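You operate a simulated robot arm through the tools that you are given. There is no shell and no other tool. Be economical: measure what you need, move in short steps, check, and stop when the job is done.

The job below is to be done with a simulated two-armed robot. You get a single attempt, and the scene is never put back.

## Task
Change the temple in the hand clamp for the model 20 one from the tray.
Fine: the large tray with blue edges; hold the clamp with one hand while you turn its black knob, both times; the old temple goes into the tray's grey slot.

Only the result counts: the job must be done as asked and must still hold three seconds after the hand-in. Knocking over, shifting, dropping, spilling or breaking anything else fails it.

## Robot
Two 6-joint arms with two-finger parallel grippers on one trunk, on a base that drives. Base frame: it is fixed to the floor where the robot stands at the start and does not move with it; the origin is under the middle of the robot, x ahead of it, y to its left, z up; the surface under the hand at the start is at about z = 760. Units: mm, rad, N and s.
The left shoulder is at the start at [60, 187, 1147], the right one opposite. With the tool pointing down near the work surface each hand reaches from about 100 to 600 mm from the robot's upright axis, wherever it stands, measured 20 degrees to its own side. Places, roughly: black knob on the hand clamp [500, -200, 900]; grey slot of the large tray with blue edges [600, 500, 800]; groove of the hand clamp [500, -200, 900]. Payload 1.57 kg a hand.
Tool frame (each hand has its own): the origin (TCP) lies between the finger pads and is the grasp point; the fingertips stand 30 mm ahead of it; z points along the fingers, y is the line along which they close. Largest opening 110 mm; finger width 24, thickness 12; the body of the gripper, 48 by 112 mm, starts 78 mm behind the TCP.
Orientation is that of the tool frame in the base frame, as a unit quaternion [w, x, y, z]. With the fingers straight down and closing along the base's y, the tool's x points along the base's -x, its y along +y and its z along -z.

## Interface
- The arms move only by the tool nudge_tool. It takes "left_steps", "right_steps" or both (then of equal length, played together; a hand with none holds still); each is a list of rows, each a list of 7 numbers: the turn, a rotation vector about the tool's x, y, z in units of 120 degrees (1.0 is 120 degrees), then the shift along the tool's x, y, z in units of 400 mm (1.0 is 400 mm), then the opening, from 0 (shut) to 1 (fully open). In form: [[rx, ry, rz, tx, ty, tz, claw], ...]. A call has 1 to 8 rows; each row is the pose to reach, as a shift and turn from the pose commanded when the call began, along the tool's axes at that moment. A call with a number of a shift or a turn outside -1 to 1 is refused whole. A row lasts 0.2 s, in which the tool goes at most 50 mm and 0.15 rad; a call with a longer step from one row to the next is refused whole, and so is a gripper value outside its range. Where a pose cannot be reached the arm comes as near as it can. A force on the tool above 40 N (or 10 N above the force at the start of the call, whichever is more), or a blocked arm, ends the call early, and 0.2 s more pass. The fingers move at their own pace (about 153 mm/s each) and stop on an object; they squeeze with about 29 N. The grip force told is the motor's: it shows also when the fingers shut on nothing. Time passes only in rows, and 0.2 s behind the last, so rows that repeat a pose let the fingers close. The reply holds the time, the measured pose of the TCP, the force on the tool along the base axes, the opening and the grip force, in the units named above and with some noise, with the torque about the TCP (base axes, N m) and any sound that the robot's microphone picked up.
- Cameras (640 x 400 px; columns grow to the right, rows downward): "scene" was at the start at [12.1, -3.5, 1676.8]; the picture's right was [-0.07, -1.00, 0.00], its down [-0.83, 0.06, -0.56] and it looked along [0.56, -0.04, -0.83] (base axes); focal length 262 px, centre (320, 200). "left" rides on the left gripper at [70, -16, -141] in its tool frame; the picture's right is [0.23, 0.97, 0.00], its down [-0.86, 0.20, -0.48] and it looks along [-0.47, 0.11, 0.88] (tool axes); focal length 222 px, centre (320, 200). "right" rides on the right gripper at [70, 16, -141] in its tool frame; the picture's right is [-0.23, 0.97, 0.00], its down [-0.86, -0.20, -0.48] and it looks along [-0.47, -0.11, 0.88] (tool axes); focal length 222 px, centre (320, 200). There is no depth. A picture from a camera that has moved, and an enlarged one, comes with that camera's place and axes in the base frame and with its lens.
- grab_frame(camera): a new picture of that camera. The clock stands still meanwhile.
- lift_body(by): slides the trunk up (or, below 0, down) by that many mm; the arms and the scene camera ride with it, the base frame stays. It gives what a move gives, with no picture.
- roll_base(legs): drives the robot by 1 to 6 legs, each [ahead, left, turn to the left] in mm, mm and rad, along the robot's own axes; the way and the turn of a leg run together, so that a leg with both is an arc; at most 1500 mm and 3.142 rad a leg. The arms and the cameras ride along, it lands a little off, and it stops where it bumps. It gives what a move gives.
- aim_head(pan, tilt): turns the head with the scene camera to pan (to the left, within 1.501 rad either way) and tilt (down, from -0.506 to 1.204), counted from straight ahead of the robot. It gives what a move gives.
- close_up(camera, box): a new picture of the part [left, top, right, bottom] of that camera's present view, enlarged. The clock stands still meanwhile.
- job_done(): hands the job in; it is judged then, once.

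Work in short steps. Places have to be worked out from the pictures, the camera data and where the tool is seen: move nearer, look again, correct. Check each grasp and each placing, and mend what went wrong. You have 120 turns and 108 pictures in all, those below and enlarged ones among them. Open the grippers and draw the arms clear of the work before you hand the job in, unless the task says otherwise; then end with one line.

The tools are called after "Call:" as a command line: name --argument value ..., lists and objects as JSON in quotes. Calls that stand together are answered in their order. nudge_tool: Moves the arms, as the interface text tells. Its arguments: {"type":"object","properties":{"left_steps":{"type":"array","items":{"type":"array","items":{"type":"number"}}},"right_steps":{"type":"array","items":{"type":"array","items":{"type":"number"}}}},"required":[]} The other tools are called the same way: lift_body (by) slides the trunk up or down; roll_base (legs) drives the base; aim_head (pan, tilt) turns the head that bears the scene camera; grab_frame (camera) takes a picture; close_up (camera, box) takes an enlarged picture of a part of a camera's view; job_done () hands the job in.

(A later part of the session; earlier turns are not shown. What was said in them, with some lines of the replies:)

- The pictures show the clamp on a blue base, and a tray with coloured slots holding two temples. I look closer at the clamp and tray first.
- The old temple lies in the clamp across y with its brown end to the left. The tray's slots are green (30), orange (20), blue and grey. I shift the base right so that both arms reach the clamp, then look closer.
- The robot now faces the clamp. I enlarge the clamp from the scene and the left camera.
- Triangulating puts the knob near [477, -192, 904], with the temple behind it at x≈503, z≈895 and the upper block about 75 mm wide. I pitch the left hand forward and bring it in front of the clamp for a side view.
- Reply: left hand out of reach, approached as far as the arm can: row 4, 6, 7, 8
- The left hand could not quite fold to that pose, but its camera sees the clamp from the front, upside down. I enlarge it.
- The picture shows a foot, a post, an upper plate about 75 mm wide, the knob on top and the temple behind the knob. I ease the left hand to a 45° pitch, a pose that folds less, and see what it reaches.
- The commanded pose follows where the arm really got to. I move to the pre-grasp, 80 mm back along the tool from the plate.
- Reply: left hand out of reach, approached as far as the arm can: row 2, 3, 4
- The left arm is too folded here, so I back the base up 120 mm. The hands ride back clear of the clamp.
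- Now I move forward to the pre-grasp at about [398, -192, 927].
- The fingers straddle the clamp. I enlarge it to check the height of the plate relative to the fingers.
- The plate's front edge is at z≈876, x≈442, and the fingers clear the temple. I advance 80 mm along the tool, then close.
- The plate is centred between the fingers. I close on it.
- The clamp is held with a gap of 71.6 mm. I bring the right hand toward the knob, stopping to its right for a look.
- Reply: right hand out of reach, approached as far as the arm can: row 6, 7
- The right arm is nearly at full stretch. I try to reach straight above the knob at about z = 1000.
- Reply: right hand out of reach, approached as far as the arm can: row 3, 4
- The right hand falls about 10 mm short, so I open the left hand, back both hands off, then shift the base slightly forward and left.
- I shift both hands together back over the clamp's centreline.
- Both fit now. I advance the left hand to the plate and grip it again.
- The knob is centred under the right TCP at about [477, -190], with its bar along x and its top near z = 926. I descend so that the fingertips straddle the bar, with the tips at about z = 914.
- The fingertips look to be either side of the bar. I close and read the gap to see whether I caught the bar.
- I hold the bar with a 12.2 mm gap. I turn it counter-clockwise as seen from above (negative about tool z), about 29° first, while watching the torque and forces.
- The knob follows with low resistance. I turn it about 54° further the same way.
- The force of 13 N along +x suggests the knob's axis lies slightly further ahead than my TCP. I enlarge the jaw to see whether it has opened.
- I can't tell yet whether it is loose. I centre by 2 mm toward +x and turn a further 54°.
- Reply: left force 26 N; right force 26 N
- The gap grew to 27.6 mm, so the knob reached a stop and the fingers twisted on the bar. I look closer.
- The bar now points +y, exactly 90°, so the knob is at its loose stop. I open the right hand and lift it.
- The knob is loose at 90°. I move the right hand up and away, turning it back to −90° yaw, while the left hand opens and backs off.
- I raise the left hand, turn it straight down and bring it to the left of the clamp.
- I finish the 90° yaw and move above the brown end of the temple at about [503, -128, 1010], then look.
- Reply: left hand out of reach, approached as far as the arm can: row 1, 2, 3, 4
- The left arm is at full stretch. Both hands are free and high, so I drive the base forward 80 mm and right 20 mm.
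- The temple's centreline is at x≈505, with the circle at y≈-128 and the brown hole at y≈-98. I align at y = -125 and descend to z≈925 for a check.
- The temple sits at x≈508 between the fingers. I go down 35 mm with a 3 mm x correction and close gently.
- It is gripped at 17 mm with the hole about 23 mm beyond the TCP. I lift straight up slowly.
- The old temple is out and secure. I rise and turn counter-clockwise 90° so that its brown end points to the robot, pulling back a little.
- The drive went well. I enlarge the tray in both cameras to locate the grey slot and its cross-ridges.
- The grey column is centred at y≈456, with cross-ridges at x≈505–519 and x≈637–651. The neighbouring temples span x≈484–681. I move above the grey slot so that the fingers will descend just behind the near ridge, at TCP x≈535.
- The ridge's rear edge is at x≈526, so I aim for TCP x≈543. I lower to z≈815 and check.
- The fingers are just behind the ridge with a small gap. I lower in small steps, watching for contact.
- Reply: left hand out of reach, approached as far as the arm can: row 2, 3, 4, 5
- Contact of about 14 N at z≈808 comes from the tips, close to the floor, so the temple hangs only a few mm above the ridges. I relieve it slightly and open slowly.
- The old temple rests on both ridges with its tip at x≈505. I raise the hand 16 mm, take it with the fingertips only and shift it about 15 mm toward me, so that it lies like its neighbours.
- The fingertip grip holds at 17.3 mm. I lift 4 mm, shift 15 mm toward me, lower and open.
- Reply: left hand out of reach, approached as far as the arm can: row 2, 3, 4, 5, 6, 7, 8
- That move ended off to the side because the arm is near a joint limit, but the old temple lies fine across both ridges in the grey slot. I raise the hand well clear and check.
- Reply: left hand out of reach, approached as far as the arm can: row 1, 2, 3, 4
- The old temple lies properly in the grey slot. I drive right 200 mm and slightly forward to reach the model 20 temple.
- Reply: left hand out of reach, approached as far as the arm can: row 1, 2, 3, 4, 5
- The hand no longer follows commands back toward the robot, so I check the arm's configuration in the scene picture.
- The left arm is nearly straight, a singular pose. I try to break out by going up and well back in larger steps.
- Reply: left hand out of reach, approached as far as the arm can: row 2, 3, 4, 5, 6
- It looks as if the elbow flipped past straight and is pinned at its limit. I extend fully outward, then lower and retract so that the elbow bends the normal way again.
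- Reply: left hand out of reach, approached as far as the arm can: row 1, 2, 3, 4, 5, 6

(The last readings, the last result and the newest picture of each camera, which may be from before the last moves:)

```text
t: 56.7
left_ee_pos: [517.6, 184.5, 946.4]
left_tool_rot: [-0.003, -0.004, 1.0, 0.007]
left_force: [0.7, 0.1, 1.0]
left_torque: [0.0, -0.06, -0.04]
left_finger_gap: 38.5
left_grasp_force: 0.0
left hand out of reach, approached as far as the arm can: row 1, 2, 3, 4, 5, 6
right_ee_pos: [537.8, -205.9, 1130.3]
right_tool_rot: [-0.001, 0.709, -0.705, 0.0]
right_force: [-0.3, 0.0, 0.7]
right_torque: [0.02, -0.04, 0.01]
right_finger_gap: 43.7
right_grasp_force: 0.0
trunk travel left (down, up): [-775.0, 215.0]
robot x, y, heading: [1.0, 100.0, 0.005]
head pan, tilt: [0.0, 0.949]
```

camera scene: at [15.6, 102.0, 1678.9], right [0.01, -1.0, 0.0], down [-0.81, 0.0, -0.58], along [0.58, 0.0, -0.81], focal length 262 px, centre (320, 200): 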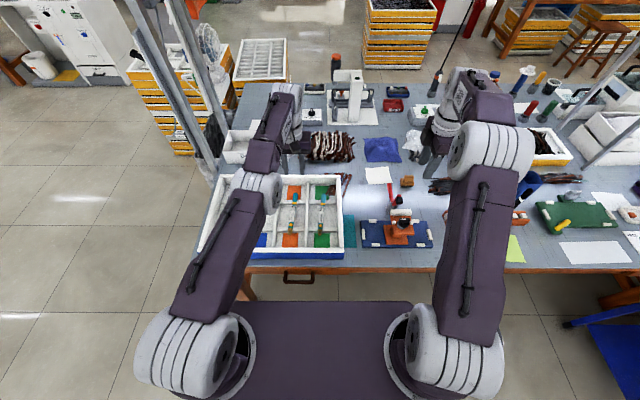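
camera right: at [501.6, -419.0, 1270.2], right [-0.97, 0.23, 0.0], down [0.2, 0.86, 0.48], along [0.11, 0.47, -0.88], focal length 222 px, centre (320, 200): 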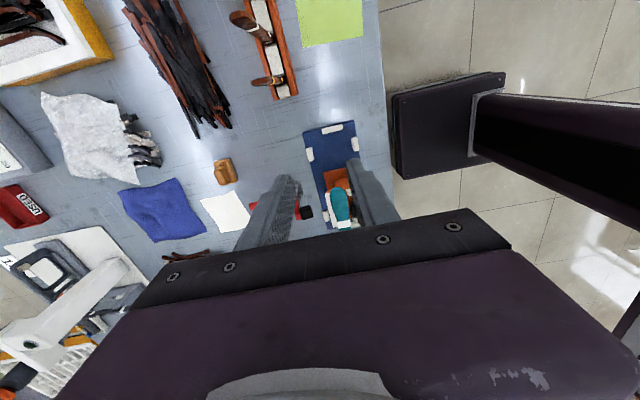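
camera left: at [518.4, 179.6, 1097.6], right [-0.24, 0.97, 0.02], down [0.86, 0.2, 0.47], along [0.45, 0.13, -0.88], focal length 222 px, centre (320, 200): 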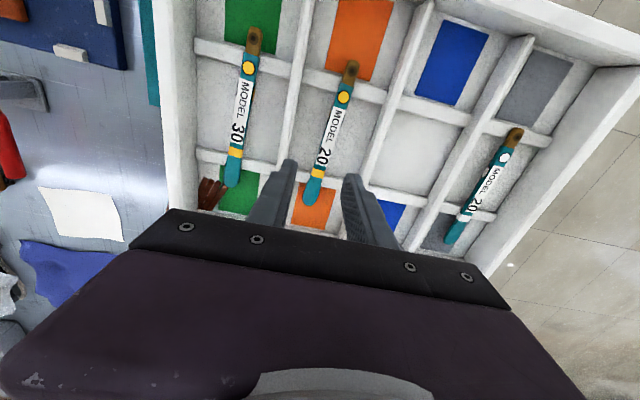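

The arm works normally again. I move over the model 20 temple and take a close view.

Call:
nudge_tool --left_steps '[[0, 0, 0, 0, 0.07, 0.05, 0.35], [0, 0, 0, 0, 0.07, 0.14, 0.35], [0, 0, 0, 0, 0.07, 0.14, 0.35]]'

Call:
close_up --camera "left" --box '[200, 50, 460, 250]'

Call:
close_up --camera "scene" --box '[190, 160, 350, 270]'

```text
t: 57.5
left_ee_pos: [518.6, 214.7, 890.2]
left_tool_rot: [-0.004, -0.005, 1.0, 0.007]
left_force: [0.2, -0.5, 0.1]
left_torque: [-0.03, -0.01, -0.01]
left_finger_gap: 38.6
left_grasp_force: 0.2
right_ee_pos: [540.0, -205.9, 1129.4]
right_tool_rot: [0.0, 0.709, -0.705, 0.0]
right_force: [0.1, 0.7, -0.7]
right_torque: [0.01, 0.01, 0.02]
right_finger_gap: 44.3
right_grasp_force: 0.0
trunk travel left (down, up): [-775.0, 215.0]
robot x, y, heading: [2.4, 97.7, 0.008]
head pan, tilt: [0.0, 0.949]
```

```text
2.00 times, centred on (330, 150) of left
camera zoom: at [451.4, 195.4, 1031.9], right [-0.24, 0.97, 0.02], down [0.86, 0.2, 0.47], along [0.46, 0.13, -0.88], focal length 444 px, centre (300, 300)
```

zoom: 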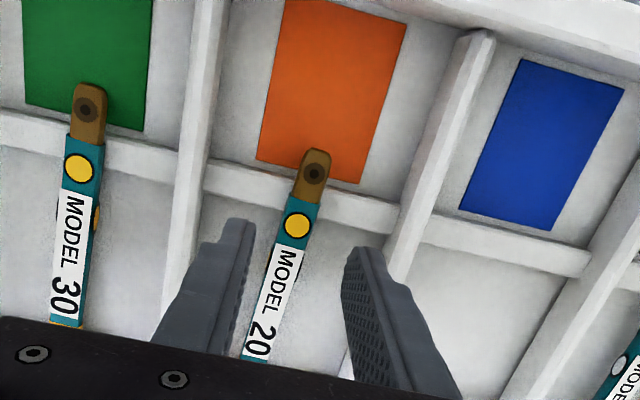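

```text
3.64 times, centred on (270, 215) of scene
camera zoom: at [15.4, 101.4, 1678.9], right [0.01, -1.0, 0.0], down [-0.81, 0.0, -0.58], along [0.58, 0.0, -0.81], focal length 952 px, centre (502, 146)
```

zoom: 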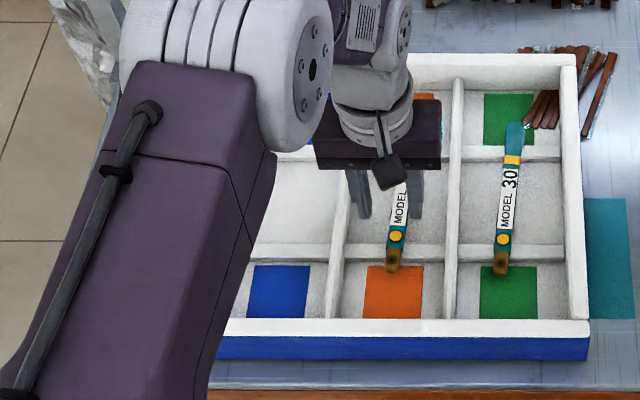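

The model 20 hole is at about [499, 219] and the temple is yawed about 4° clockwise. I align the hand to it and lower to TCP z≈828, so the tips stay just above the ridge.

Call:
nudge_tool --left_steps '[[0, 0, 0.036, -0.009, 0.007, 0.05, 0.35], [0, 0, 0.036, -0.009, 0.007, 0.11, 0.35], [0, 0, 0.036, -0.009, 0.007, 0.155, 0.35], [0, 0, 0.036, -0.009, 0.007, 0.155, 0.35]]'

Call:
close_up --camera "left" --box '[200, 50, 460, 250]'

```text
t: 58.5
left_ee_pos: [520.4, 218.7, 828.0]
left_tool_rot: [-0.006, 0.033, 0.999, 0.007]
left_force: [-0.6, -0.4, 0.2]
left_torque: [-0.02, 0.02, -0.02]
left_finger_gap: 38.6
left_grasp_force: 0.1
right_ee_pos: [540.1, -204.8, 1129.2]
right_tool_rot: [-0.001, 0.709, -0.706, 0.0]
right_force: [0.0, -0.1, 0.8]
right_torque: [-0.01, -0.02, 0.02]
right_finger_gap: 44.1
right_grasp_force: 0.0
trunk travel left (down, up): [-775.0, 215.0]
robot x, y, heading: [2.7, 100.6, 0.011]
head pan, tilt: [0.0, 0.949]
```

```text
2.00 times, centred on (330, 150) of left
camera zoom: at [452.8, 204.2, 970.0], right [-0.16, 0.99, 0.01], down [0.87, 0.14, 0.47], along [0.46, 0.09, -0.88], focal length 444 px, centre (300, 300)
```

zoom: 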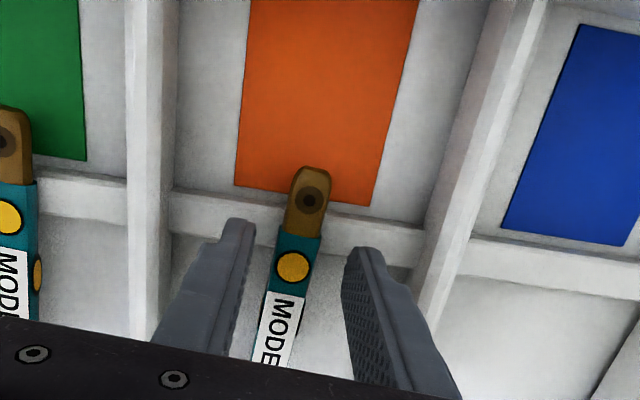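

The hole is 23.6 mm from the TCP, just as with the old one. I lower 5 mm more and close.

Call:
nudge_tool --left_steps '[[0, 0, 0, 0, 0, 0.006, 0.35], [0, 0, 0, 0, 0, 0.012, 0.35], [0, 0, 0, 0, 0, 0.012, 0.2], [0, 0, 0, 0, 0, 0.012, 0.08], [0, 0, 0, 0, 0, 0.012, 0.05], [0, 0, 0, 0, 0, 0.012, 0.05]]'

Call:
close_up --camera "left" --box '[200, 50, 460, 250]'

```text
t: 59.9
left_ee_pos: [521.6, 218.7, 824.1]
left_tool_rot: [-0.006, 0.033, 0.999, 0.006]
left_force: [-0.2, -0.4, 0.4]
left_torque: [-0.01, -0.08, -0.02]
left_finger_gap: 17.1
left_grasp_force: 28.9
right_ee_pos: [540.0, -206.6, 1129.9]
right_tool_rot: [-0.001, 0.709, -0.706, 0.0]
right_force: [-0.5, -0.1, 0.2]
right_torque: [0.01, 0.01, 0.04]
right_finger_gap: 44.0
right_grasp_force: 0.0
trunk travel left (down, up): [-775.0, 215.0]
robot x, y, heading: [-2.7, 98.6, 0.006]
head pan, tilt: [0.0, 0.949]
```

```text
2.00 times, centred on (330, 150) of left
camera zoom: at [453.0, 204.2, 965.7], right [-0.16, 0.99, 0.01], down [0.87, 0.14, 0.47], along [0.46, 0.09, -0.88], focal length 444 px, centre (300, 300)
```

zoom: 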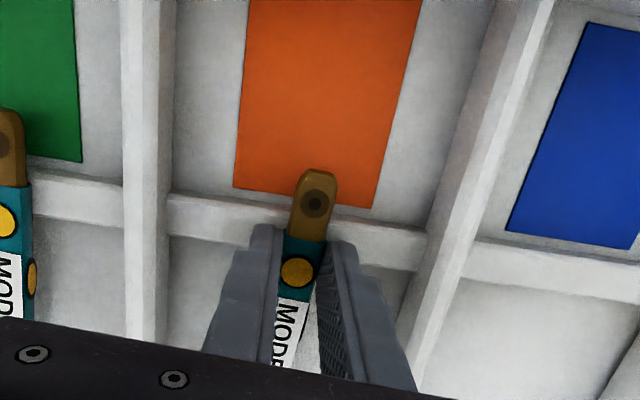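

The model 20 temple is gripped at 17.1 mm and its top face is about 16 mm below the TCP. I lift and pull back.

Call:
nudge_tool --left_steps '[[0, 0, 0, 0, 0, -0.03, 0.05], [0, 0, 0, 0, 0, -0.1, 0.05], [0, 0, 0, 0.02, 0, -0.2, 0.05], [0, 0, 0, 0.06, 0, -0.3, 0.05], [0, 0, 0, 0.11, 0, -0.4, 0.05], [0, 0, 0, 0.15, 0, -0.48, 0.05], [0, 0, 0, 0.18, 0, -0.54, 0.05]]'

Call:
nudge_tool --left_steps '[[0, 0, 0.07, 0, 0, 0, 0.05], [0, 0, 0.14, 0, 0, 0, 0.05], [0, 0, 0.21, 0, 0, 0, 0.05], [0, 0, 0.28, 0, 0, 0, 0.05], [0, 0, 0.35, 0, 0, 0, 0.05], [0, 0, 0.42, 0, 0, 0, 0.05], [0, 0, 0.49, 0, 0, 0, 0.05], [0, 0, 0.56, 0, 0, 0, 0.05]]'

Call:
grab_frame --camera "scene"

```text
t: 61.5
left_ee_pos: [451.6, 219.3, 1040.2]
left_tool_rot: [-0.005, 0.032, 0.999, 0.006]
left_force: [0.2, 0.7, -0.7]
left_torque: [-0.02, 0.02, -0.02]
left_finger_gap: 16.7
left_grasp_force: 28.6
right_ee_pos: [538.1, -204.9, 1128.1]
right_tool_rot: [0.0, 0.709, -0.705, 0.0]
right_force: [0.1, -0.6, -0.4]
right_torque: [0.0, -0.02, 0.0]
right_finger_gap: 43.9
right_grasp_force: 0.1
trunk travel left (down, up): [-775.0, 215.0]
robot x, y, heading: [3.3, 99.4, 0.006]
head pan, tilt: [0.0, 0.949]
```

```text
t: 63.3
left_ee_pos: [451.7, 218.6, 1040.1]
left_tool_rot: [-0.008, 0.581, 0.814, 0.003]
left_force: [0.2, 0.7, 0.2]
left_torque: [-0.01, 0.0, 0.03]
left_finger_gap: 17.1
left_grasp_force: 29.4
right_ee_pos: [539.7, -205.1, 1128.5]
right_tool_rot: [0.0, 0.709, -0.705, 0.0]
right_force: [-0.5, 0.8, 0.2]
right_torque: [-0.05, -0.03, -0.03]
right_finger_gap: 44.0
right_grasp_force: 0.0
trunk travel left (down, up): [-775.0, 215.0]
robot x, y, heading: [-1.0, 99.5, 0.006]
head pan, tilt: [0.0, 0.949]
```

```text
38 pictures are left
camera scene: at [15.4, 102.0, 1678.9], right [0.01, -1.0, 0.0], down [-0.81, 0.0, -0.58], along [0.58, 0.0, -0.81], focal length 262 px, centre (320, 200)
```

scene: 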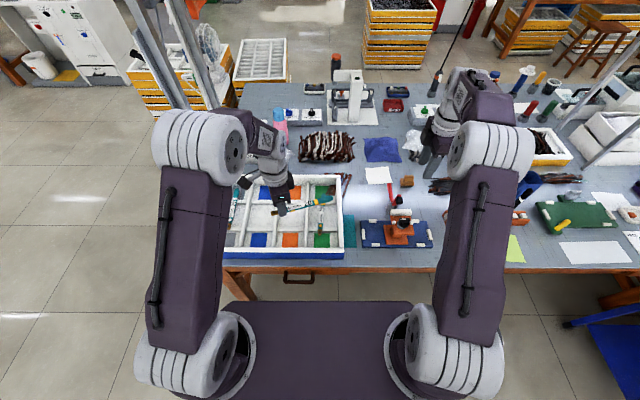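

I finish the turn to 90° and drive the base right by 180 mm, to where I removed the old temple.

Call:
nudge_tool --left_steps '[[0, 0, 0.055, 0, 0, 0, 0.05], [0, 0, 0.11, 0, 0, 0, 0.05], [0, 0, 0.158, 0, 0, 0, 0.05]]'

Call:
roll_base --legs '[[-10, -180, 0]]'

```text
t: 64.1
left_ee_pos: [452.1, 220.0, 1039.8]
left_tool_rot: [-0.008, 0.707, 0.707, 0.001]
left_force: [-0.1, 0.5, -0.9]
left_torque: [0.02, -0.01, 0.0]
left_finger_gap: 17.0
left_grasp_force: 29.5
right_ee_pos: [539.3, -205.9, 1129.8]
right_tool_rot: [0.0, 0.709, -0.705, 0.0]
right_force: [0.9, 0.5, -0.1]
right_torque: [0.03, 0.02, 0.0]
right_finger_gap: 44.0
right_grasp_force: 0.0
trunk travel left (down, up): [-775.0, 215.0]
robot x, y, heading: [-4.7, 98.3, 0.01]
head pan, tilt: [0.0, 0.949]
```

```text
t: 65.6
left_ee_pos: [442.8, 41.5, 1039.8]
left_tool_rot: [-0.007, 0.707, 0.707, 0.0]
left_force: [0.5, -0.2, -0.9]
left_torque: [0.01, 0.01, -0.01]
left_finger_gap: 17.3
left_grasp_force: 28.6
right_ee_pos: [529.4, -382.2, 1129.2]
right_tool_rot: [0.0, 0.709, -0.705, 0.001]
right_force: [-0.6, 0.0, 0.6]
right_torque: [0.0, -0.02, 0.01]
right_finger_gap: 44.1
right_grasp_force: 0.2
trunk travel left (down, up): [-775.0, 215.0]
robot x, y, heading: [-5.6, -76.4, 0.006]
head pan, tilt: [0.0, 0.949]
```

I move the left hand over the clamp at z≈1000.

Call:
nudge_tool --left_steps '[[0, 0, 0, -0.082, 0.033, 0.02, 0.05], [0, 0, 0, -0.164, 0.066, 0.04, 0.05], [0, 0, 0, -0.247, 0.099, 0.06, 0.05], [0, 0, 0, -0.329, 0.132, 0.08, 0.05], [0, 0, 0, -0.411, 0.165, 0.1, 0.05], [0, 0, 0, -0.411, 0.165, 0.1, 0.05]]'

Call:
close_up --camera "left" --box '[220, 70, 420, 250]'

Call:
grab_frame --camera "right"

```text
t: 67.0
left_ee_pos: [507.5, -123.9, 997.0]
left_tool_rot: [-0.009, 0.706, 0.708, 0.001]
left_force: [-0.5, 0.7, -0.5]
left_torque: [0.01, -0.01, 0.01]
left_finger_gap: 16.9
left_grasp_force: 29.4
right_ee_pos: [528.3, -385.0, 1129.4]
right_tool_rot: [0.0, 0.709, -0.705, 0.001]
right_force: [0.4, 0.4, 0.0]
right_torque: [0.01, 0.03, 0.01]
right_finger_gap: 44.0
right_grasp_force: 0.1
trunk travel left (down, up): [-775.0, 215.0]
robot x, y, heading: [-9.5, -77.3, 0.008]
head pan, tilt: [0.0, 0.949]
```

```text
2.22 times, centred on (320, 160) of left
camera zoom: at [494.1, -56.2, 1139.6], right [0.97, 0.23, -0.01], down [0.21, -0.86, 0.46], along [0.1, -0.45, -0.89], focal length 494 px, centre (320, 289)
```

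zoom: 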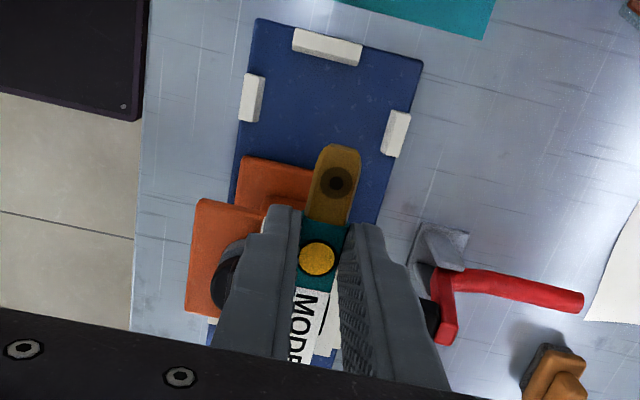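

```text
36 pictures are left
camera right: at [514.0, -454.2, 1270.7], right [-0.97, 0.22, 0.0], down [0.2, 0.86, 0.48], along [0.11, 0.47, -0.88], focal length 222 px, centre (320, 200)
```

right: 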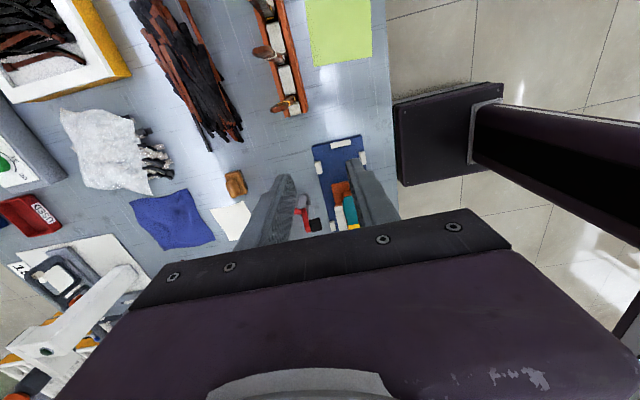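

The clamp looks unchanged. I lower to z≈932, where the temple is still just above the groove, and check the alignment.

Call:
nudge_tool --left_steps '[[0, 0, 0, -0.005, 0.003, 0.08, 0.05], [0, 0, 0, -0.005, 0.003, 0.14, 0.05], [0, 0, 0, -0.005, 0.003, 0.1625, 0.05], [0, 0, 0, -0.005, 0.003, 0.1625, 0.05]]'

Call:
close_up --camera "scene" --box '[250, 160, 410, 270]'

Call:
close_up --camera "left" --box '[220, 70, 420, 250]'

```text
t: 68.0
left_ee_pos: [508.6, -125.5, 931.3]
left_tool_rot: [-0.009, 0.707, 0.707, 0.002]
left_force: [-0.1, 0.0, -1.2]
left_torque: [-0.01, 0.02, 0.0]
left_finger_gap: 17.0
left_grasp_force: 29.0
right_ee_pos: [529.9, -384.9, 1127.7]
right_tool_rot: [0.0, 0.71, -0.704, 0.001]
right_force: [-1.0, 1.5, 0.4]
right_torque: [0.05, -0.01, -0.05]
right_finger_gap: 44.1
right_grasp_force: 0.1
trunk travel left (down, up): [-775.0, 215.0]
robot x, y, heading: [-8.8, -76.1, 0.008]
head pan, tilt: [0.0, 0.949]
```

```text
3.64 times, centred on (330, 215) of scene
camera zoom: at [6.7, -77.5, 1678.9], right [0.0, -1.0, 0.0], down [-0.81, 0.0, -0.58], along [0.58, 0.0, -0.81], focal length 952 px, centre (284, 146)
```

zoom: 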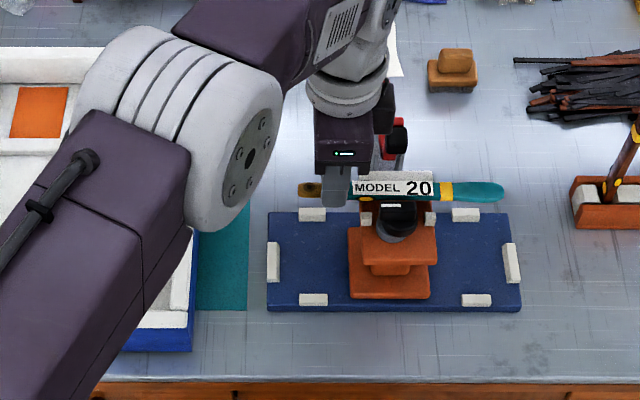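

```text
2.22 times, centred on (320, 160) of left
camera zoom: at [495.6, -57.4, 1074.2], right [0.97, 0.23, -0.01], down [0.21, -0.86, 0.47], along [0.1, -0.45, -0.89], focal length 494 px, centre (320, 289)
```

zoom: 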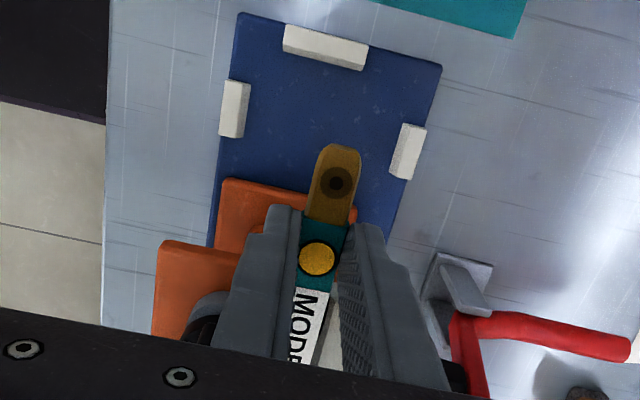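

It is aligned with the groove. I lower in 4–5 mm steps to z≈911, watching the force.

Call:
nudge_tool --left_steps '[[0, 0, 0, 0, 0, 0.012, 0.05], [0, 0, 0, 0, 0, 0.024, 0.05], [0, 0, 0, 0, 0, 0.036, 0.05], [0, 0, 0, 0, 0, 0.046, 0.05], [0, 0, 0, 0, 0, 0.046, 0.05]]'

Call:
close_up --camera "scene" --box '[270, 180, 390, 260]'

```text
t: 69.2
left_ee_pos: [509.8, -123.6, 914.6]
left_tool_rot: [-0.007, 0.706, 0.708, 0.001]
left_force: [1.0, 0.1, 7.9]
left_torque: [-0.23, -0.05, 0.01]
left_finger_gap: 17.2
left_grasp_force: 28.9
right_ee_pos: [530.1, -383.8, 1129.7]
right_tool_rot: [0.0, 0.709, -0.705, 0.0]
right_force: [0.0, 0.7, 0.1]
right_torque: [0.0, -0.01, 0.03]
right_finger_gap: 44.2
right_grasp_force: 0.0
trunk travel left (down, up): [-775.0, 215.0]
robot x, y, heading: [-9.7, -72.4, 0.006]
head pan, tilt: [0.0, 0.949]
```

```text
5.00 times, centred on (330, 220) of scene
camera zoom: at [5.2, -77.1, 1679.1], right [0.0, -1.0, 0.0], down [-0.81, 0.0, -0.58], along [0.58, 0.0, -0.81], focal length 1309 px, centre (270, 100)
```

zoom: 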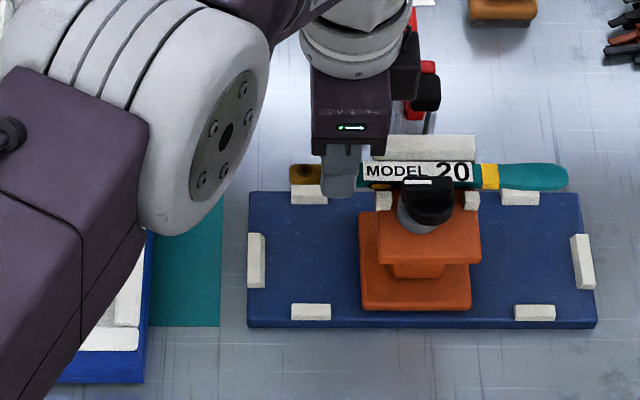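

Contact of 8 N at about y≈-153 matches the groove floor, and the temple looks seated between the pegs and the back plate. I open the fingers gently and look.

Call:
nudge_tool --left_steps '[[0, 0, 0, 0, 0, 0, 0.16], [0, 0, 0, 0, 0, 0, 0.2], [0, 0, 0, 0, 0, 0, 0.3], [0, 0, 0, 0, 0, 0, 0.35], [0, 0, 0, 0, 0, -0.02, 0.35], [0, 0, 0, 0, 0, -0.1, 0.35], [0, 0, 0, 0, 0, -0.2, 0.35]]'

Call:
close_up --camera "left" --box '[220, 70, 420, 250]'

Call:
close_up --camera "scene" --box '[270, 180, 390, 260]'

```text
t: 70.8
left_ee_pos: [509.8, -125.8, 995.4]
left_tool_rot: [-0.009, 0.707, 0.707, 0.001]
left_force: [-0.1, 0.3, 0.6]
left_torque: [0.01, -0.01, 0.02]
left_finger_gap: 38.4
left_grasp_force: 0.0
right_ee_pos: [528.7, -384.9, 1130.0]
right_tool_rot: [0.001, 0.709, -0.706, -0.001]
right_force: [-0.5, 0.4, 0.7]
right_torque: [0.0, -0.01, -0.01]
right_finger_gap: 43.9
right_grasp_force: 0.1
trunk travel left (down, up): [-775.0, 215.0]
robot x, y, heading: [-9.9, -79.9, 0.007]
head pan, tilt: [0.0, 0.949]
```

```text
2.22 times, centred on (320, 160) of left
camera zoom: at [495.0, -59.0, 1137.5], right [0.97, 0.23, -0.01], down [0.2, -0.86, 0.47], along [0.1, -0.45, -0.89], focal length 494 px, centre (320, 289)
```

zoom: 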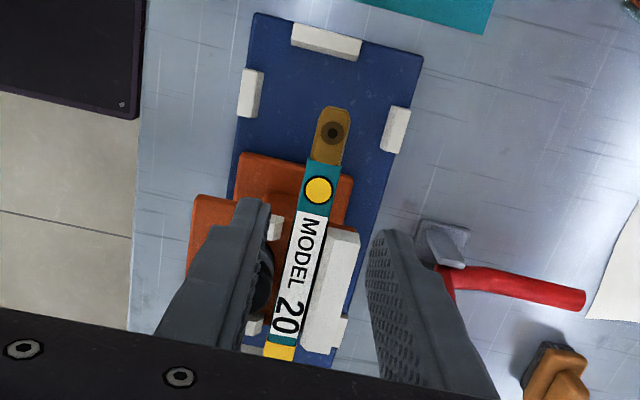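

```text
5.00 times, centred on (330, 220) of scene
camera zoom: at [5.3, -77.2, 1678.9], right [0.0, -1.0, 0.0], down [-0.81, 0.0, -0.58], along [0.58, 0.0, -0.81], focal length 1309 px, centre (270, 100)
```

zoom: 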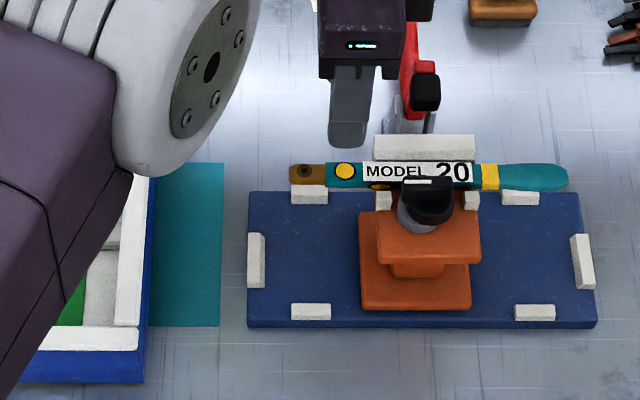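

The model 20 temple sits in the groove with its hole at y≈-99.6, as the old one did. Now I turn the left hand back and prepare to hold the clamp again.

Call:
nudge_tool --left_steps '[[0, 0, -0.07, 0.008, -0.01, -0.03, 0.35], [0, 0, -0.14, 0.016, -0.03, -0.06, 0.35], [0, 0, -0.21, 0.024, -0.05, -0.09, 0.35], [0, 0, -0.28, 0.032, -0.075, -0.12, 0.5], [0, 0, -0.35, 0.04, -0.1, -0.14, 0.7], [0, 0, -0.42, 0.05, -0.125, -0.1625, 0.8], [0, 0, -0.49, 0.058, -0.15, -0.1625, 0.9], [0, 0, -0.56, 0.065, -0.175, -0.1625, 1]]'

Call:
nudge_tool --left_steps '[[0, 0, -0.063, 0, 0, 0, 1], [0, 0, -0.127, 0, 0, 0, 1], [0, 0, -0.19, 0, 0, 0, 1]]'

Call:
roll_base --legs '[[-88, 17, 0]]'

```text
t: 72.6
left_ee_pos: [439.6, -100.6, 1060.0]
left_tool_rot: [-0.006, 0.195, 0.981, 0.006]
left_force: [-0.3, -0.1, 0.0]
left_torque: [0.01, -0.03, 0.03]
left_finger_gap: 109.9
left_grasp_force: 0.0
right_ee_pos: [528.8, -384.3, 1129.5]
right_tool_rot: [0.001, 0.709, -0.705, 0.0]
right_force: [-0.1, -0.8, 0.2]
right_torque: [0.02, 0.03, -0.03]
right_finger_gap: 43.8
right_grasp_force: 0.0
trunk travel left (down, up): [-775.0, 215.0]
robot x, y, heading: [-7.9, -78.6, 0.005]
head pan, tilt: [0.0, 0.949]
```

```text
t: 73.4
left_ee_pos: [440.7, -100.2, 1059.8]
left_tool_rot: [-0.006, -0.002, 1.0, 0.007]
left_force: [-0.8, 0.8, -0.9]
left_torque: [0.0, -0.02, 0.0]
left_finger_gap: 110.1
left_grasp_force: 0.0
right_ee_pos: [530.9, -384.9, 1128.9]
right_tool_rot: [0.001, 0.709, -0.705, 0.0]
right_force: [0.2, -0.1, 0.3]
right_torque: [0.0, 0.0, -0.02]
right_finger_gap: 44.4
right_grasp_force: 0.1
trunk travel left (down, up): [-775.0, 215.0]
robot x, y, heading: [-7.3, -80.9, 0.008]
head pan, tilt: [0.0, 0.949]
```

```text
t: 74.5
left_ee_pos: [353.5, -85.7, 1059.4]
left_tool_rot: [-0.006, 0.0, 1.0, 0.008]
left_force: [-0.7, -1.0, -0.7]
left_torque: [-0.01, 0.02, -0.01]
left_finger_gap: 110.0
left_grasp_force: 0.1
right_ee_pos: [443.5, -369.0, 1126.4]
right_tool_rot: [0.0, 0.709, -0.705, -0.001]
right_force: [-0.8, -0.7, 0.1]
right_torque: [0.01, 0.02, 0.01]
right_finger_gap: 44.0
right_grasp_force: 0.1
trunk travel left (down, up): [-775.0, 215.0]
robot x, y, heading: [-95.9, -63.4, 0.003]
head pan, tilt: [0.0, 0.949]
```

I pitch the left hand to 45° and bring it to the pre-grasp in front of the clamp.

Call:
nudge_tool --left_steps '[[0, -0.0625, 0, -0.016, -0.044, 0.043, 1], [0, -0.125, 0, -0.032, -0.0875, 0.086, 1], [0, -0.1875, 0, -0.0475, -0.131, 0.129, 1], [0, -0.25, 0, -0.063, -0.175, 0.172, 1], [0, -0.3125, 0, -0.079, -0.219, 0.215, 1], [0, -0.375, 0, -0.095, -0.2625, 0.2575, 1], [0, -0.375, 0, -0.095, -0.2625, 0.2575, 1]]'

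Call:
grab_frame --camera "left"

```text
t: 76.1
left_ee_pos: [389.3, -187.4, 954.8]
left_tool_rot: [0.378, 0.002, 0.926, 0.006]
left_force: [0.5, -0.6, 0.1]
left_torque: [-0.01, 0.0, 0.0]
left_finger_gap: 109.9
left_grasp_force: 0.0
right_ee_pos: [442.8, -368.5, 1128.3]
right_tool_rot: [0.0, 0.709, -0.705, 0.001]
right_force: [1.3, -0.7, 0.3]
right_torque: [-0.01, 0.0, 0.0]
right_finger_gap: 43.8
right_grasp_force: 0.0
trunk travel left (down, up): [-775.0, 215.0]
robot x, y, heading: [-97.8, -64.7, 0.004]
head pan, tilt: [0.0, 0.949]
```

```text
30 pictures are left
camera left: at [241.2, -205.3, 1006.6], right [-0.16, 0.98, -0.15], down [0.28, 0.19, 0.94], along [0.95, 0.11, -0.3], focal length 222 px, centre (320, 200)
```

left: 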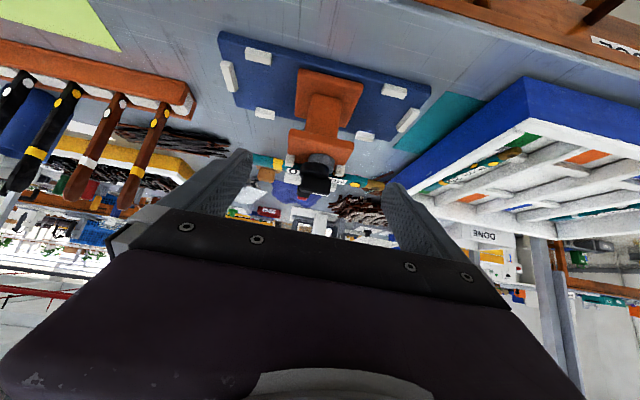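

The view matches the earlier approach, so I advance and grip the plate again.

Call:
nudge_tool --left_steps '[[0, 0, 0, 0.018, -0.006, 0.09, 1], [0, 0, 0, 0.0335, -0.006, 0.18, 1], [0, 0, 0, 0.0335, -0.006, 0.267, 1], [0, 0, 0, 0.0335, -0.006, 0.267, 1], [0, 0, 0, 0.0335, -0.006, 0.267, 0.7], [0, 0, 0, 0.0335, -0.006, 0.267, 0.4], [0, 0, 0, 0.0335, -0.006, 0.267, 0.4], [0, 0, 0, 0.0335, -0.006, 0.267, 0.4]]'

Call:
grab_frame --camera "right"

```text
t: 77.9
left_ee_pos: [455.0, -189.9, 870.6]
left_tool_rot: [0.378, 0.002, 0.926, 0.007]
left_force: [-0.2, 0.1, 0.4]
left_torque: [-0.06, -0.14, 0.05]
left_finger_gap: 71.7
left_grasp_force: 28.5
right_ee_pos: [441.9, -367.9, 1128.6]
right_tool_rot: [0.001, 0.709, -0.706, 0.0]
right_force: [-0.3, -0.7, 0.9]
right_torque: [-0.02, 0.0, 0.0]
right_finger_gap: 44.2
right_grasp_force: 0.1
trunk travel left (down, up): [-775.0, 215.0]
robot x, y, heading: [-95.4, -61.9, 0.005]
head pan, tilt: [0.0, 0.949]
```

```text
29 pictures are left
camera right: at [426.3, -438.2, 1270.2], right [-0.97, 0.22, 0.0], down [0.2, 0.86, 0.48], along [0.11, 0.47, -0.88], focal length 222 px, centre (320, 200)
```

right: 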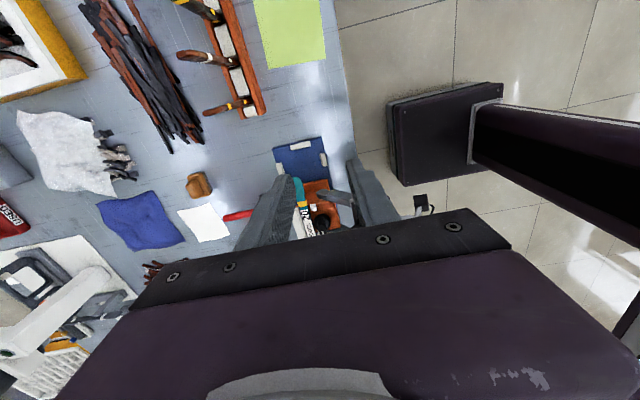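

The clamp is held again at 71.7 mm. I bring the right hand, fingers closing along x, above the knob.

Call:
nudge_tool --right_steps '[[0, 0, 0, -0.074, -0.015, 0.02, 0.4], [0, 0, 0, -0.148, -0.03, 0.05, 0.4], [0, 0, 0, -0.2225, -0.045, 0.09, 0.4], [0, 0, 0, -0.297, -0.06, 0.14, 0.4], [0, 0, 0, -0.371, -0.075, 0.19, 0.4], [0, 0, 0, -0.445, -0.09, 0.245, 0.4], [0, 0, 0, -0.445, -0.09, 0.245, 0.4]]'

Call:
close_up --camera "right" --box '[220, 80, 420, 240]'

```text
t: 79.5
left_ee_pos: [455.2, -189.7, 869.1]
left_tool_rot: [0.377, 0.001, 0.926, 0.007]
left_force: [0.3, 0.3, 0.3]
left_torque: [-0.07, -0.02, 0.06]
left_finger_gap: 71.9
left_grasp_force: 28.8
right_ee_pos: [476.5, -189.9, 1030.3]
right_tool_rot: [0.0, 0.709, -0.706, -0.001]
right_force: [0.9, -1.3, -0.5]
right_torque: [0.01, 0.02, 0.02]
right_finger_gap: 44.6
right_grasp_force: 0.2
trunk travel left (down, up): [-775.0, 215.0]
robot x, y, heading: [-94.8, -63.2, 0.001]
head pan, tilt: [0.0, 0.949]
```

```text
2.50 times, centred on (320, 160) of right
camera zoom: at [460.9, -259.4, 1172.0], right [-0.97, 0.22, 0.0], down [0.2, 0.86, 0.48], along [0.11, 0.47, -0.88], focal length 555 px, centre (320, 300)
```

zoom: 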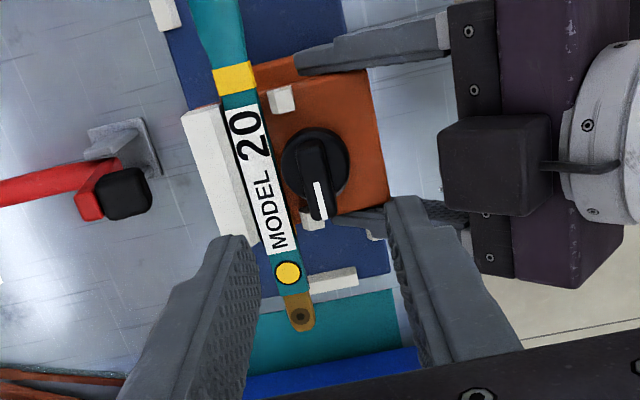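

The knob is at about [479, -191] with its bar toward +y. I descend to z≈946 and close on the bar.

Call:
nudge_tool --right_steps '[[0, 0, 0, 0, -0.005, 0.09, 0.36], [0, 0, 0, 0, -0.005, 0.16, 0.36], [0, 0, 0, 0, -0.005, 0.21, 0.36], [0, 0, 0, 0, -0.005, 0.21, 0.36], [0, 0, 0, 0, -0.005, 0.21, 0.2], [0, 0, 0, 0, -0.005, 0.21, 0.02], [0, 0, 0, 0, -0.005, 0.21, 0.02], [0, 0, 0, 0, -0.005, 0.21, 0.02]]'

Call:
close_up --camera "right" --box '[220, 80, 420, 240]'

```text
t: 81.3
left_ee_pos: [454.4, -189.9, 870.0]
left_tool_rot: [0.377, 0.002, 0.926, 0.006]
left_force: [-7.2, 1.6, 5.1]
left_torque: [-0.19, -0.26, 0.03]
left_finger_gap: 72.0
left_grasp_force: 29.3
right_ee_pos: [478.1, -189.7, 947.1]
right_tool_rot: [0.0, 0.709, -0.705, 0.001]
right_force: [6.4, -1.5, -3.5]
right_torque: [0.07, -0.18, 0.0]
right_finger_gap: 12.5
right_grasp_force: 29.5
trunk travel left (down, up): [-775.0, 215.0]
robot x, y, heading: [-92.6, -62.8, 0.004]
head pan, tilt: [0.0, 0.949]
```

```text
2.50 times, centred on (320, 160) of right
camera zoom: at [463.1, -260.0, 1088.0], right [-0.97, 0.22, 0.0], down [0.2, 0.86, 0.48], along [0.11, 0.47, -0.88], focal length 555 px, centre (320, 300)
```

zoom: 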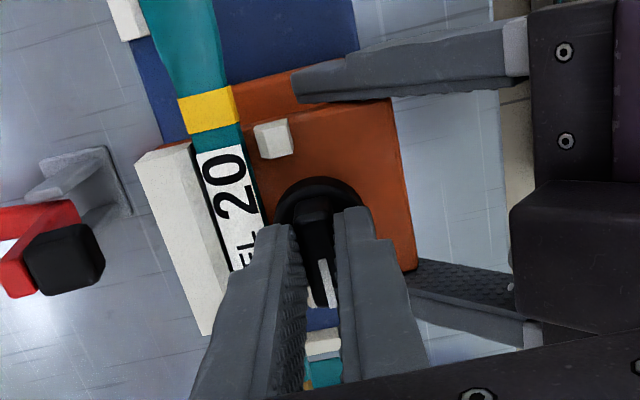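

I hold the bar at 12.5 mm. I turn it clockwise, about 65° first.

Call:
nudge_tool --right_steps '[[0, 0, 0.0675, 0, 0, 0, 0.02], [0, 0, 0.135, 0, 0, 0, 0.02], [0, 0, 0.2025, 0, 0, 0, 0.02], [0, 0, 0.27, 0, 0, 0, 0.02], [0, 0, 0.3375, 0, 0, 0, 0.02], [0, 0, 0.405, 0, 0, 0, 0.02], [0, 0, 0.4725, 0, 0, 0, 0.02], [0, 0, 0.54, 0, 0, 0, 0.02]]'

```text
t: 83.1
left_ee_pos: [455.0, -190.6, 869.5]
left_tool_rot: [0.378, 0.002, 0.926, 0.006]
left_force: [15.8, -3.1, -5.5]
left_torque: [-0.06, 0.45, -0.01]
left_finger_gap: 72.0
left_grasp_force: 29.4
right_ee_pos: [478.5, -190.0, 946.4]
right_tool_rot: [-0.002, -0.219, 0.976, 0.001]
right_force: [-13.8, 3.1, 9.8]
right_torque: [0.12, 0.39, 0.01]
right_finger_gap: 12.6
right_grasp_force: 29.1
trunk travel left (down, up): [-775.0, 215.0]
robot x, y, heading: [-97.1, -61.6, 0.005]
head pan, tilt: [0.0, 0.949]
```

The forces are moderate. I correct 1.5 mm in x and turn the remaining 25° plus a little to reach the tight stop.

Call:
nudge_tool --right_steps '[[0, 0, 0.06, 0.0034, 0.0016, 0, 0.02], [0, 0, 0.12, 0.0034, 0.0016, 0, 0.02], [0, 0, 0.18, 0.0034, 0.0016, 0, 0.02], [0, 0, 0.215, 0.0034, 0.0016, 0, 0.02], [0, 0, 0.24, 0.0034, 0.0016, 0, 0.02]]'

Call:
close_up --camera "right" --box '[220, 60, 420, 220]'

```text
t: 84.3
left_ee_pos: [454.8, -189.4, 868.4]
left_tool_rot: [0.377, 0.003, 0.926, 0.005]
left_force: [0.2, -3.5, 0.0]
left_torque: [0.2, 0.1, -0.55]
left_finger_gap: 71.6
left_grasp_force: 28.7
right_ee_pos: [477.4, -191.3, 945.9]
right_tool_rot: [0.001, 0.03, 1.0, 0.0]
right_force: [-0.1, 5.4, 0.1]
right_torque: [0.11, -0.12, 0.46]
right_finger_gap: 12.4
right_grasp_force: 29.2
trunk travel left (down, up): [-775.0, 215.0]
robot x, y, heading: [-92.3, -59.2, 0.003]
head pan, tilt: [0.0, 0.949]
```

```text
2.50 times, centred on (320, 140) of right
camera zoom: at [409.4, -169.5, 1087.9], right [0.28, 0.96, 0.0], down [0.84, -0.25, 0.48], along [0.46, -0.14, -0.88], focal length 555 px, centre (320, 350)
```

zoom: 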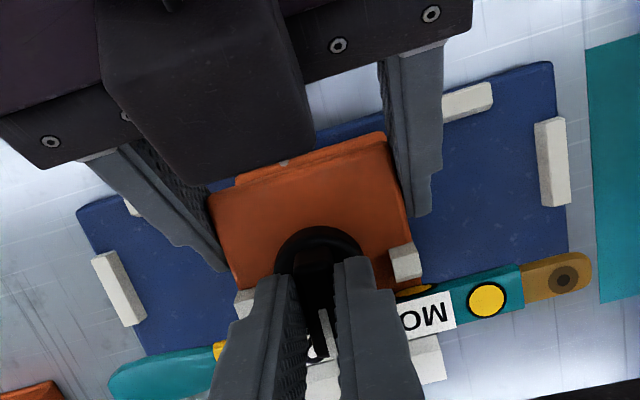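

The torque rose to 0.46 N·m and the bar points straight back as at the start, so the knob is tight. I open the right hand and lift it straight up.

Call:
nudge_tool --right_steps '[[0, 0, 0, 0, 0, 0, 0.3], [0, 0, 0, 0, 0, 0, 0.4], [0, 0, 0, 0, 0, -0.04, 0.4], [0, 0, 0, 0, 0, -0.14, 0.4], [0, 0, 0, 0, 0, -0.24, 0.4]]'

Call:
close_up --camera "right" --box '[220, 80, 440, 240]'

```text
t: 85.5
left_ee_pos: [453.8, -189.3, 869.3]
left_tool_rot: [0.377, 0.002, 0.926, 0.007]
left_force: [-0.2, 1.0, 1.6]
left_torque: [-0.13, 0.3, -0.03]
left_finger_gap: 71.8
left_grasp_force: 28.9
right_ee_pos: [476.1, -190.0, 1042.5]
right_tool_rot: [0.0, 0.029, 1.0, 0.0]
right_force: [0.7, 0.3, 1.2]
right_torque: [0.0, 0.01, -0.01]
right_finger_gap: 44.0
right_grasp_force: 0.1
trunk travel left (down, up): [-775.0, 215.0]
robot x, y, heading: [-98.1, -64.3, 0.002]
head pan, tilt: [0.0, 0.949]
```

```text
2.50 times, centred on (330, 160) of right
camera zoom: at [407.8, -169.6, 1184.8], right [0.28, 0.96, 0.0], down [0.84, -0.25, 0.48], along [0.46, -0.14, -0.88], focal length 555 px, centre (295, 300)
```

zoom: 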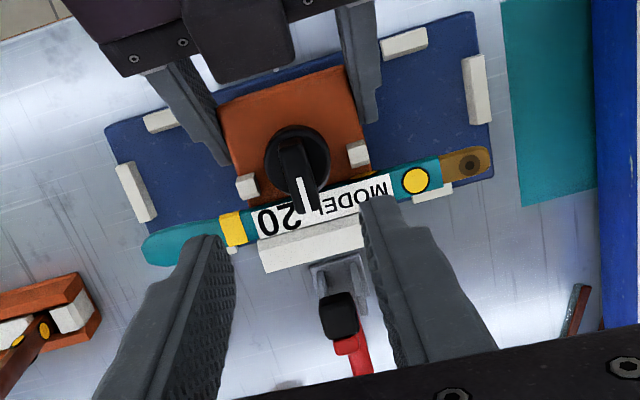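

It matches the starting clamped picture, now with the model 20 temple. I release the left hand, back it off, and move the right hand away.

Call:
nudge_tool --left_steps '[[0, 0, 0, 0, 0, 0, 0.8], [0, 0, 0, 0, 0, 0, 1], [0, 0, 0, 0, 0, -0.06, 1], [0, 0, 0, 0, 0, -0.15, 1], [0, 0, 0, 0, 0, -0.24, 1], [0, 0, 0, 0, 0, -0.3, 1]]' --right_steps '[[0, 0, 0, 0.02, -0.05, -0.03, 0.4], [0, 0, 0, 0.05, -0.11, -0.06, 0.4], [0, 0, 0, 0.08, -0.17, -0.09, 0.4], [0, 0, 0, 0.1, -0.22, -0.12, 0.6], [0, 0, 0, 0.13, -0.27, -0.15, 0.8], [0, 0, 0, 0.15, -0.325, -0.175, 1]]'

Call:
roll_base --legs '[[-100, 0, 0]]'

Call:
grab_frame --camera "scene"

```text
t: 86.9
left_ee_pos: [370.1, -191.3, 955.6]
left_tool_rot: [0.379, 0.002, 0.926, 0.007]
left_force: [-0.1, -0.9, 0.5]
left_torque: [-0.01, -0.03, -0.02]
left_finger_gap: 109.9
left_grasp_force: 0.1
right_ee_pos: [409.5, -317.7, 1115.2]
right_tool_rot: [0.0, 0.029, 1.0, -0.001]
right_force: [-0.4, -0.5, 0.8]
right_torque: [0.01, -0.04, 0.01]
right_finger_gap: 110.0
right_grasp_force: 0.1
trunk travel left (down, up): [-775.0, 215.0]
robot x, y, heading: [-92.8, -61.9, 0.002]
head pan, tilt: [0.0, 0.949]
```

```text
t: 88.1
left_ee_pos: [271.2, -190.4, 955.4]
left_tool_rot: [0.378, 0.001, 0.926, 0.008]
left_force: [0.1, -0.5, 0.8]
left_torque: [0.05, 0.02, 0.01]
left_finger_gap: 110.0
left_grasp_force: 0.0
right_ee_pos: [311.3, -317.1, 1113.2]
right_tool_rot: [-0.002, 0.029, 1.0, 0.0]
right_force: [-1.0, 0.2, -0.3]
right_torque: [0.03, 0.02, 0.0]
right_finger_gap: 110.1
right_grasp_force: 0.1
trunk travel left (down, up): [-775.0, 215.0]
robot x, y, heading: [-192.6, -62.3, 0.008]
head pan, tilt: [0.0, 0.949]
```

```text
24 pictures are left
camera scene: at [-180.3, -61.4, 1678.9], right [0.0, -1.0, 0.0], down [-0.81, 0.0, -0.58], along [0.58, 0.0, -0.81], focal length 262 px, centre (320, 200)
```

scene: 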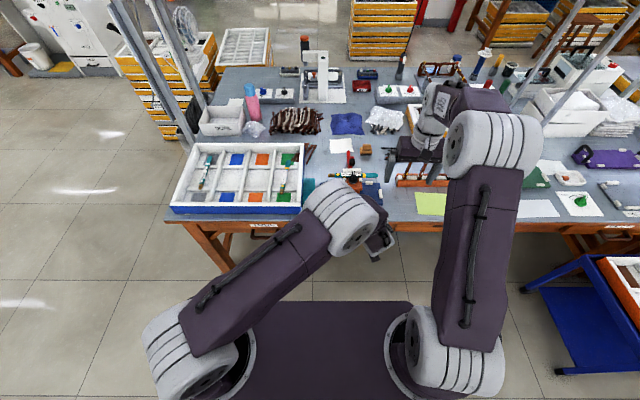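

I'm clear of the work. I check the clamp and the grey slot once more up close.

Call:
close_up --camera "scene" --box '[165, 130, 405, 230]'

Call:
grab_frame --camera "left"

```text
2.67 times, centred on (285, 180) of scene
camera zoom: at [-180.3, -61.4, 1678.9], right [0.0, -1.0, 0.0], down [-0.81, 0.0, -0.58], along [0.58, 0.0, -0.81], focal length 698 px, centre (413, 253)
```

zoom: 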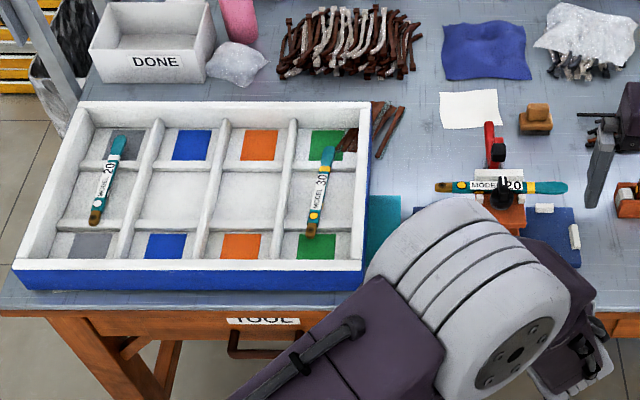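

```text
22 pictures are left
camera left: at [123.9, -208.5, 1006.9], right [-0.16, 0.98, -0.15], down [0.28, 0.19, 0.94], along [0.95, 0.11, -0.3], focal length 222 px, centre (320, 200)
```

left: 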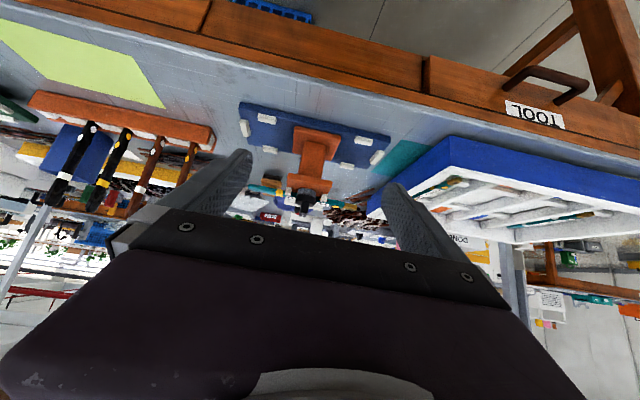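

The old temple lies in the grey slot and the model 20 temple is clamped with the knob tight. Both hands are open and clear, so I hand the job in.

Call:
job_done

```text
The job is handed in.
```

The tray's model 20 temple is now tightened in the hand clamp, and the old one lies in the tray's grey slot. I held the clamp with the left hand both times I turned the knob.
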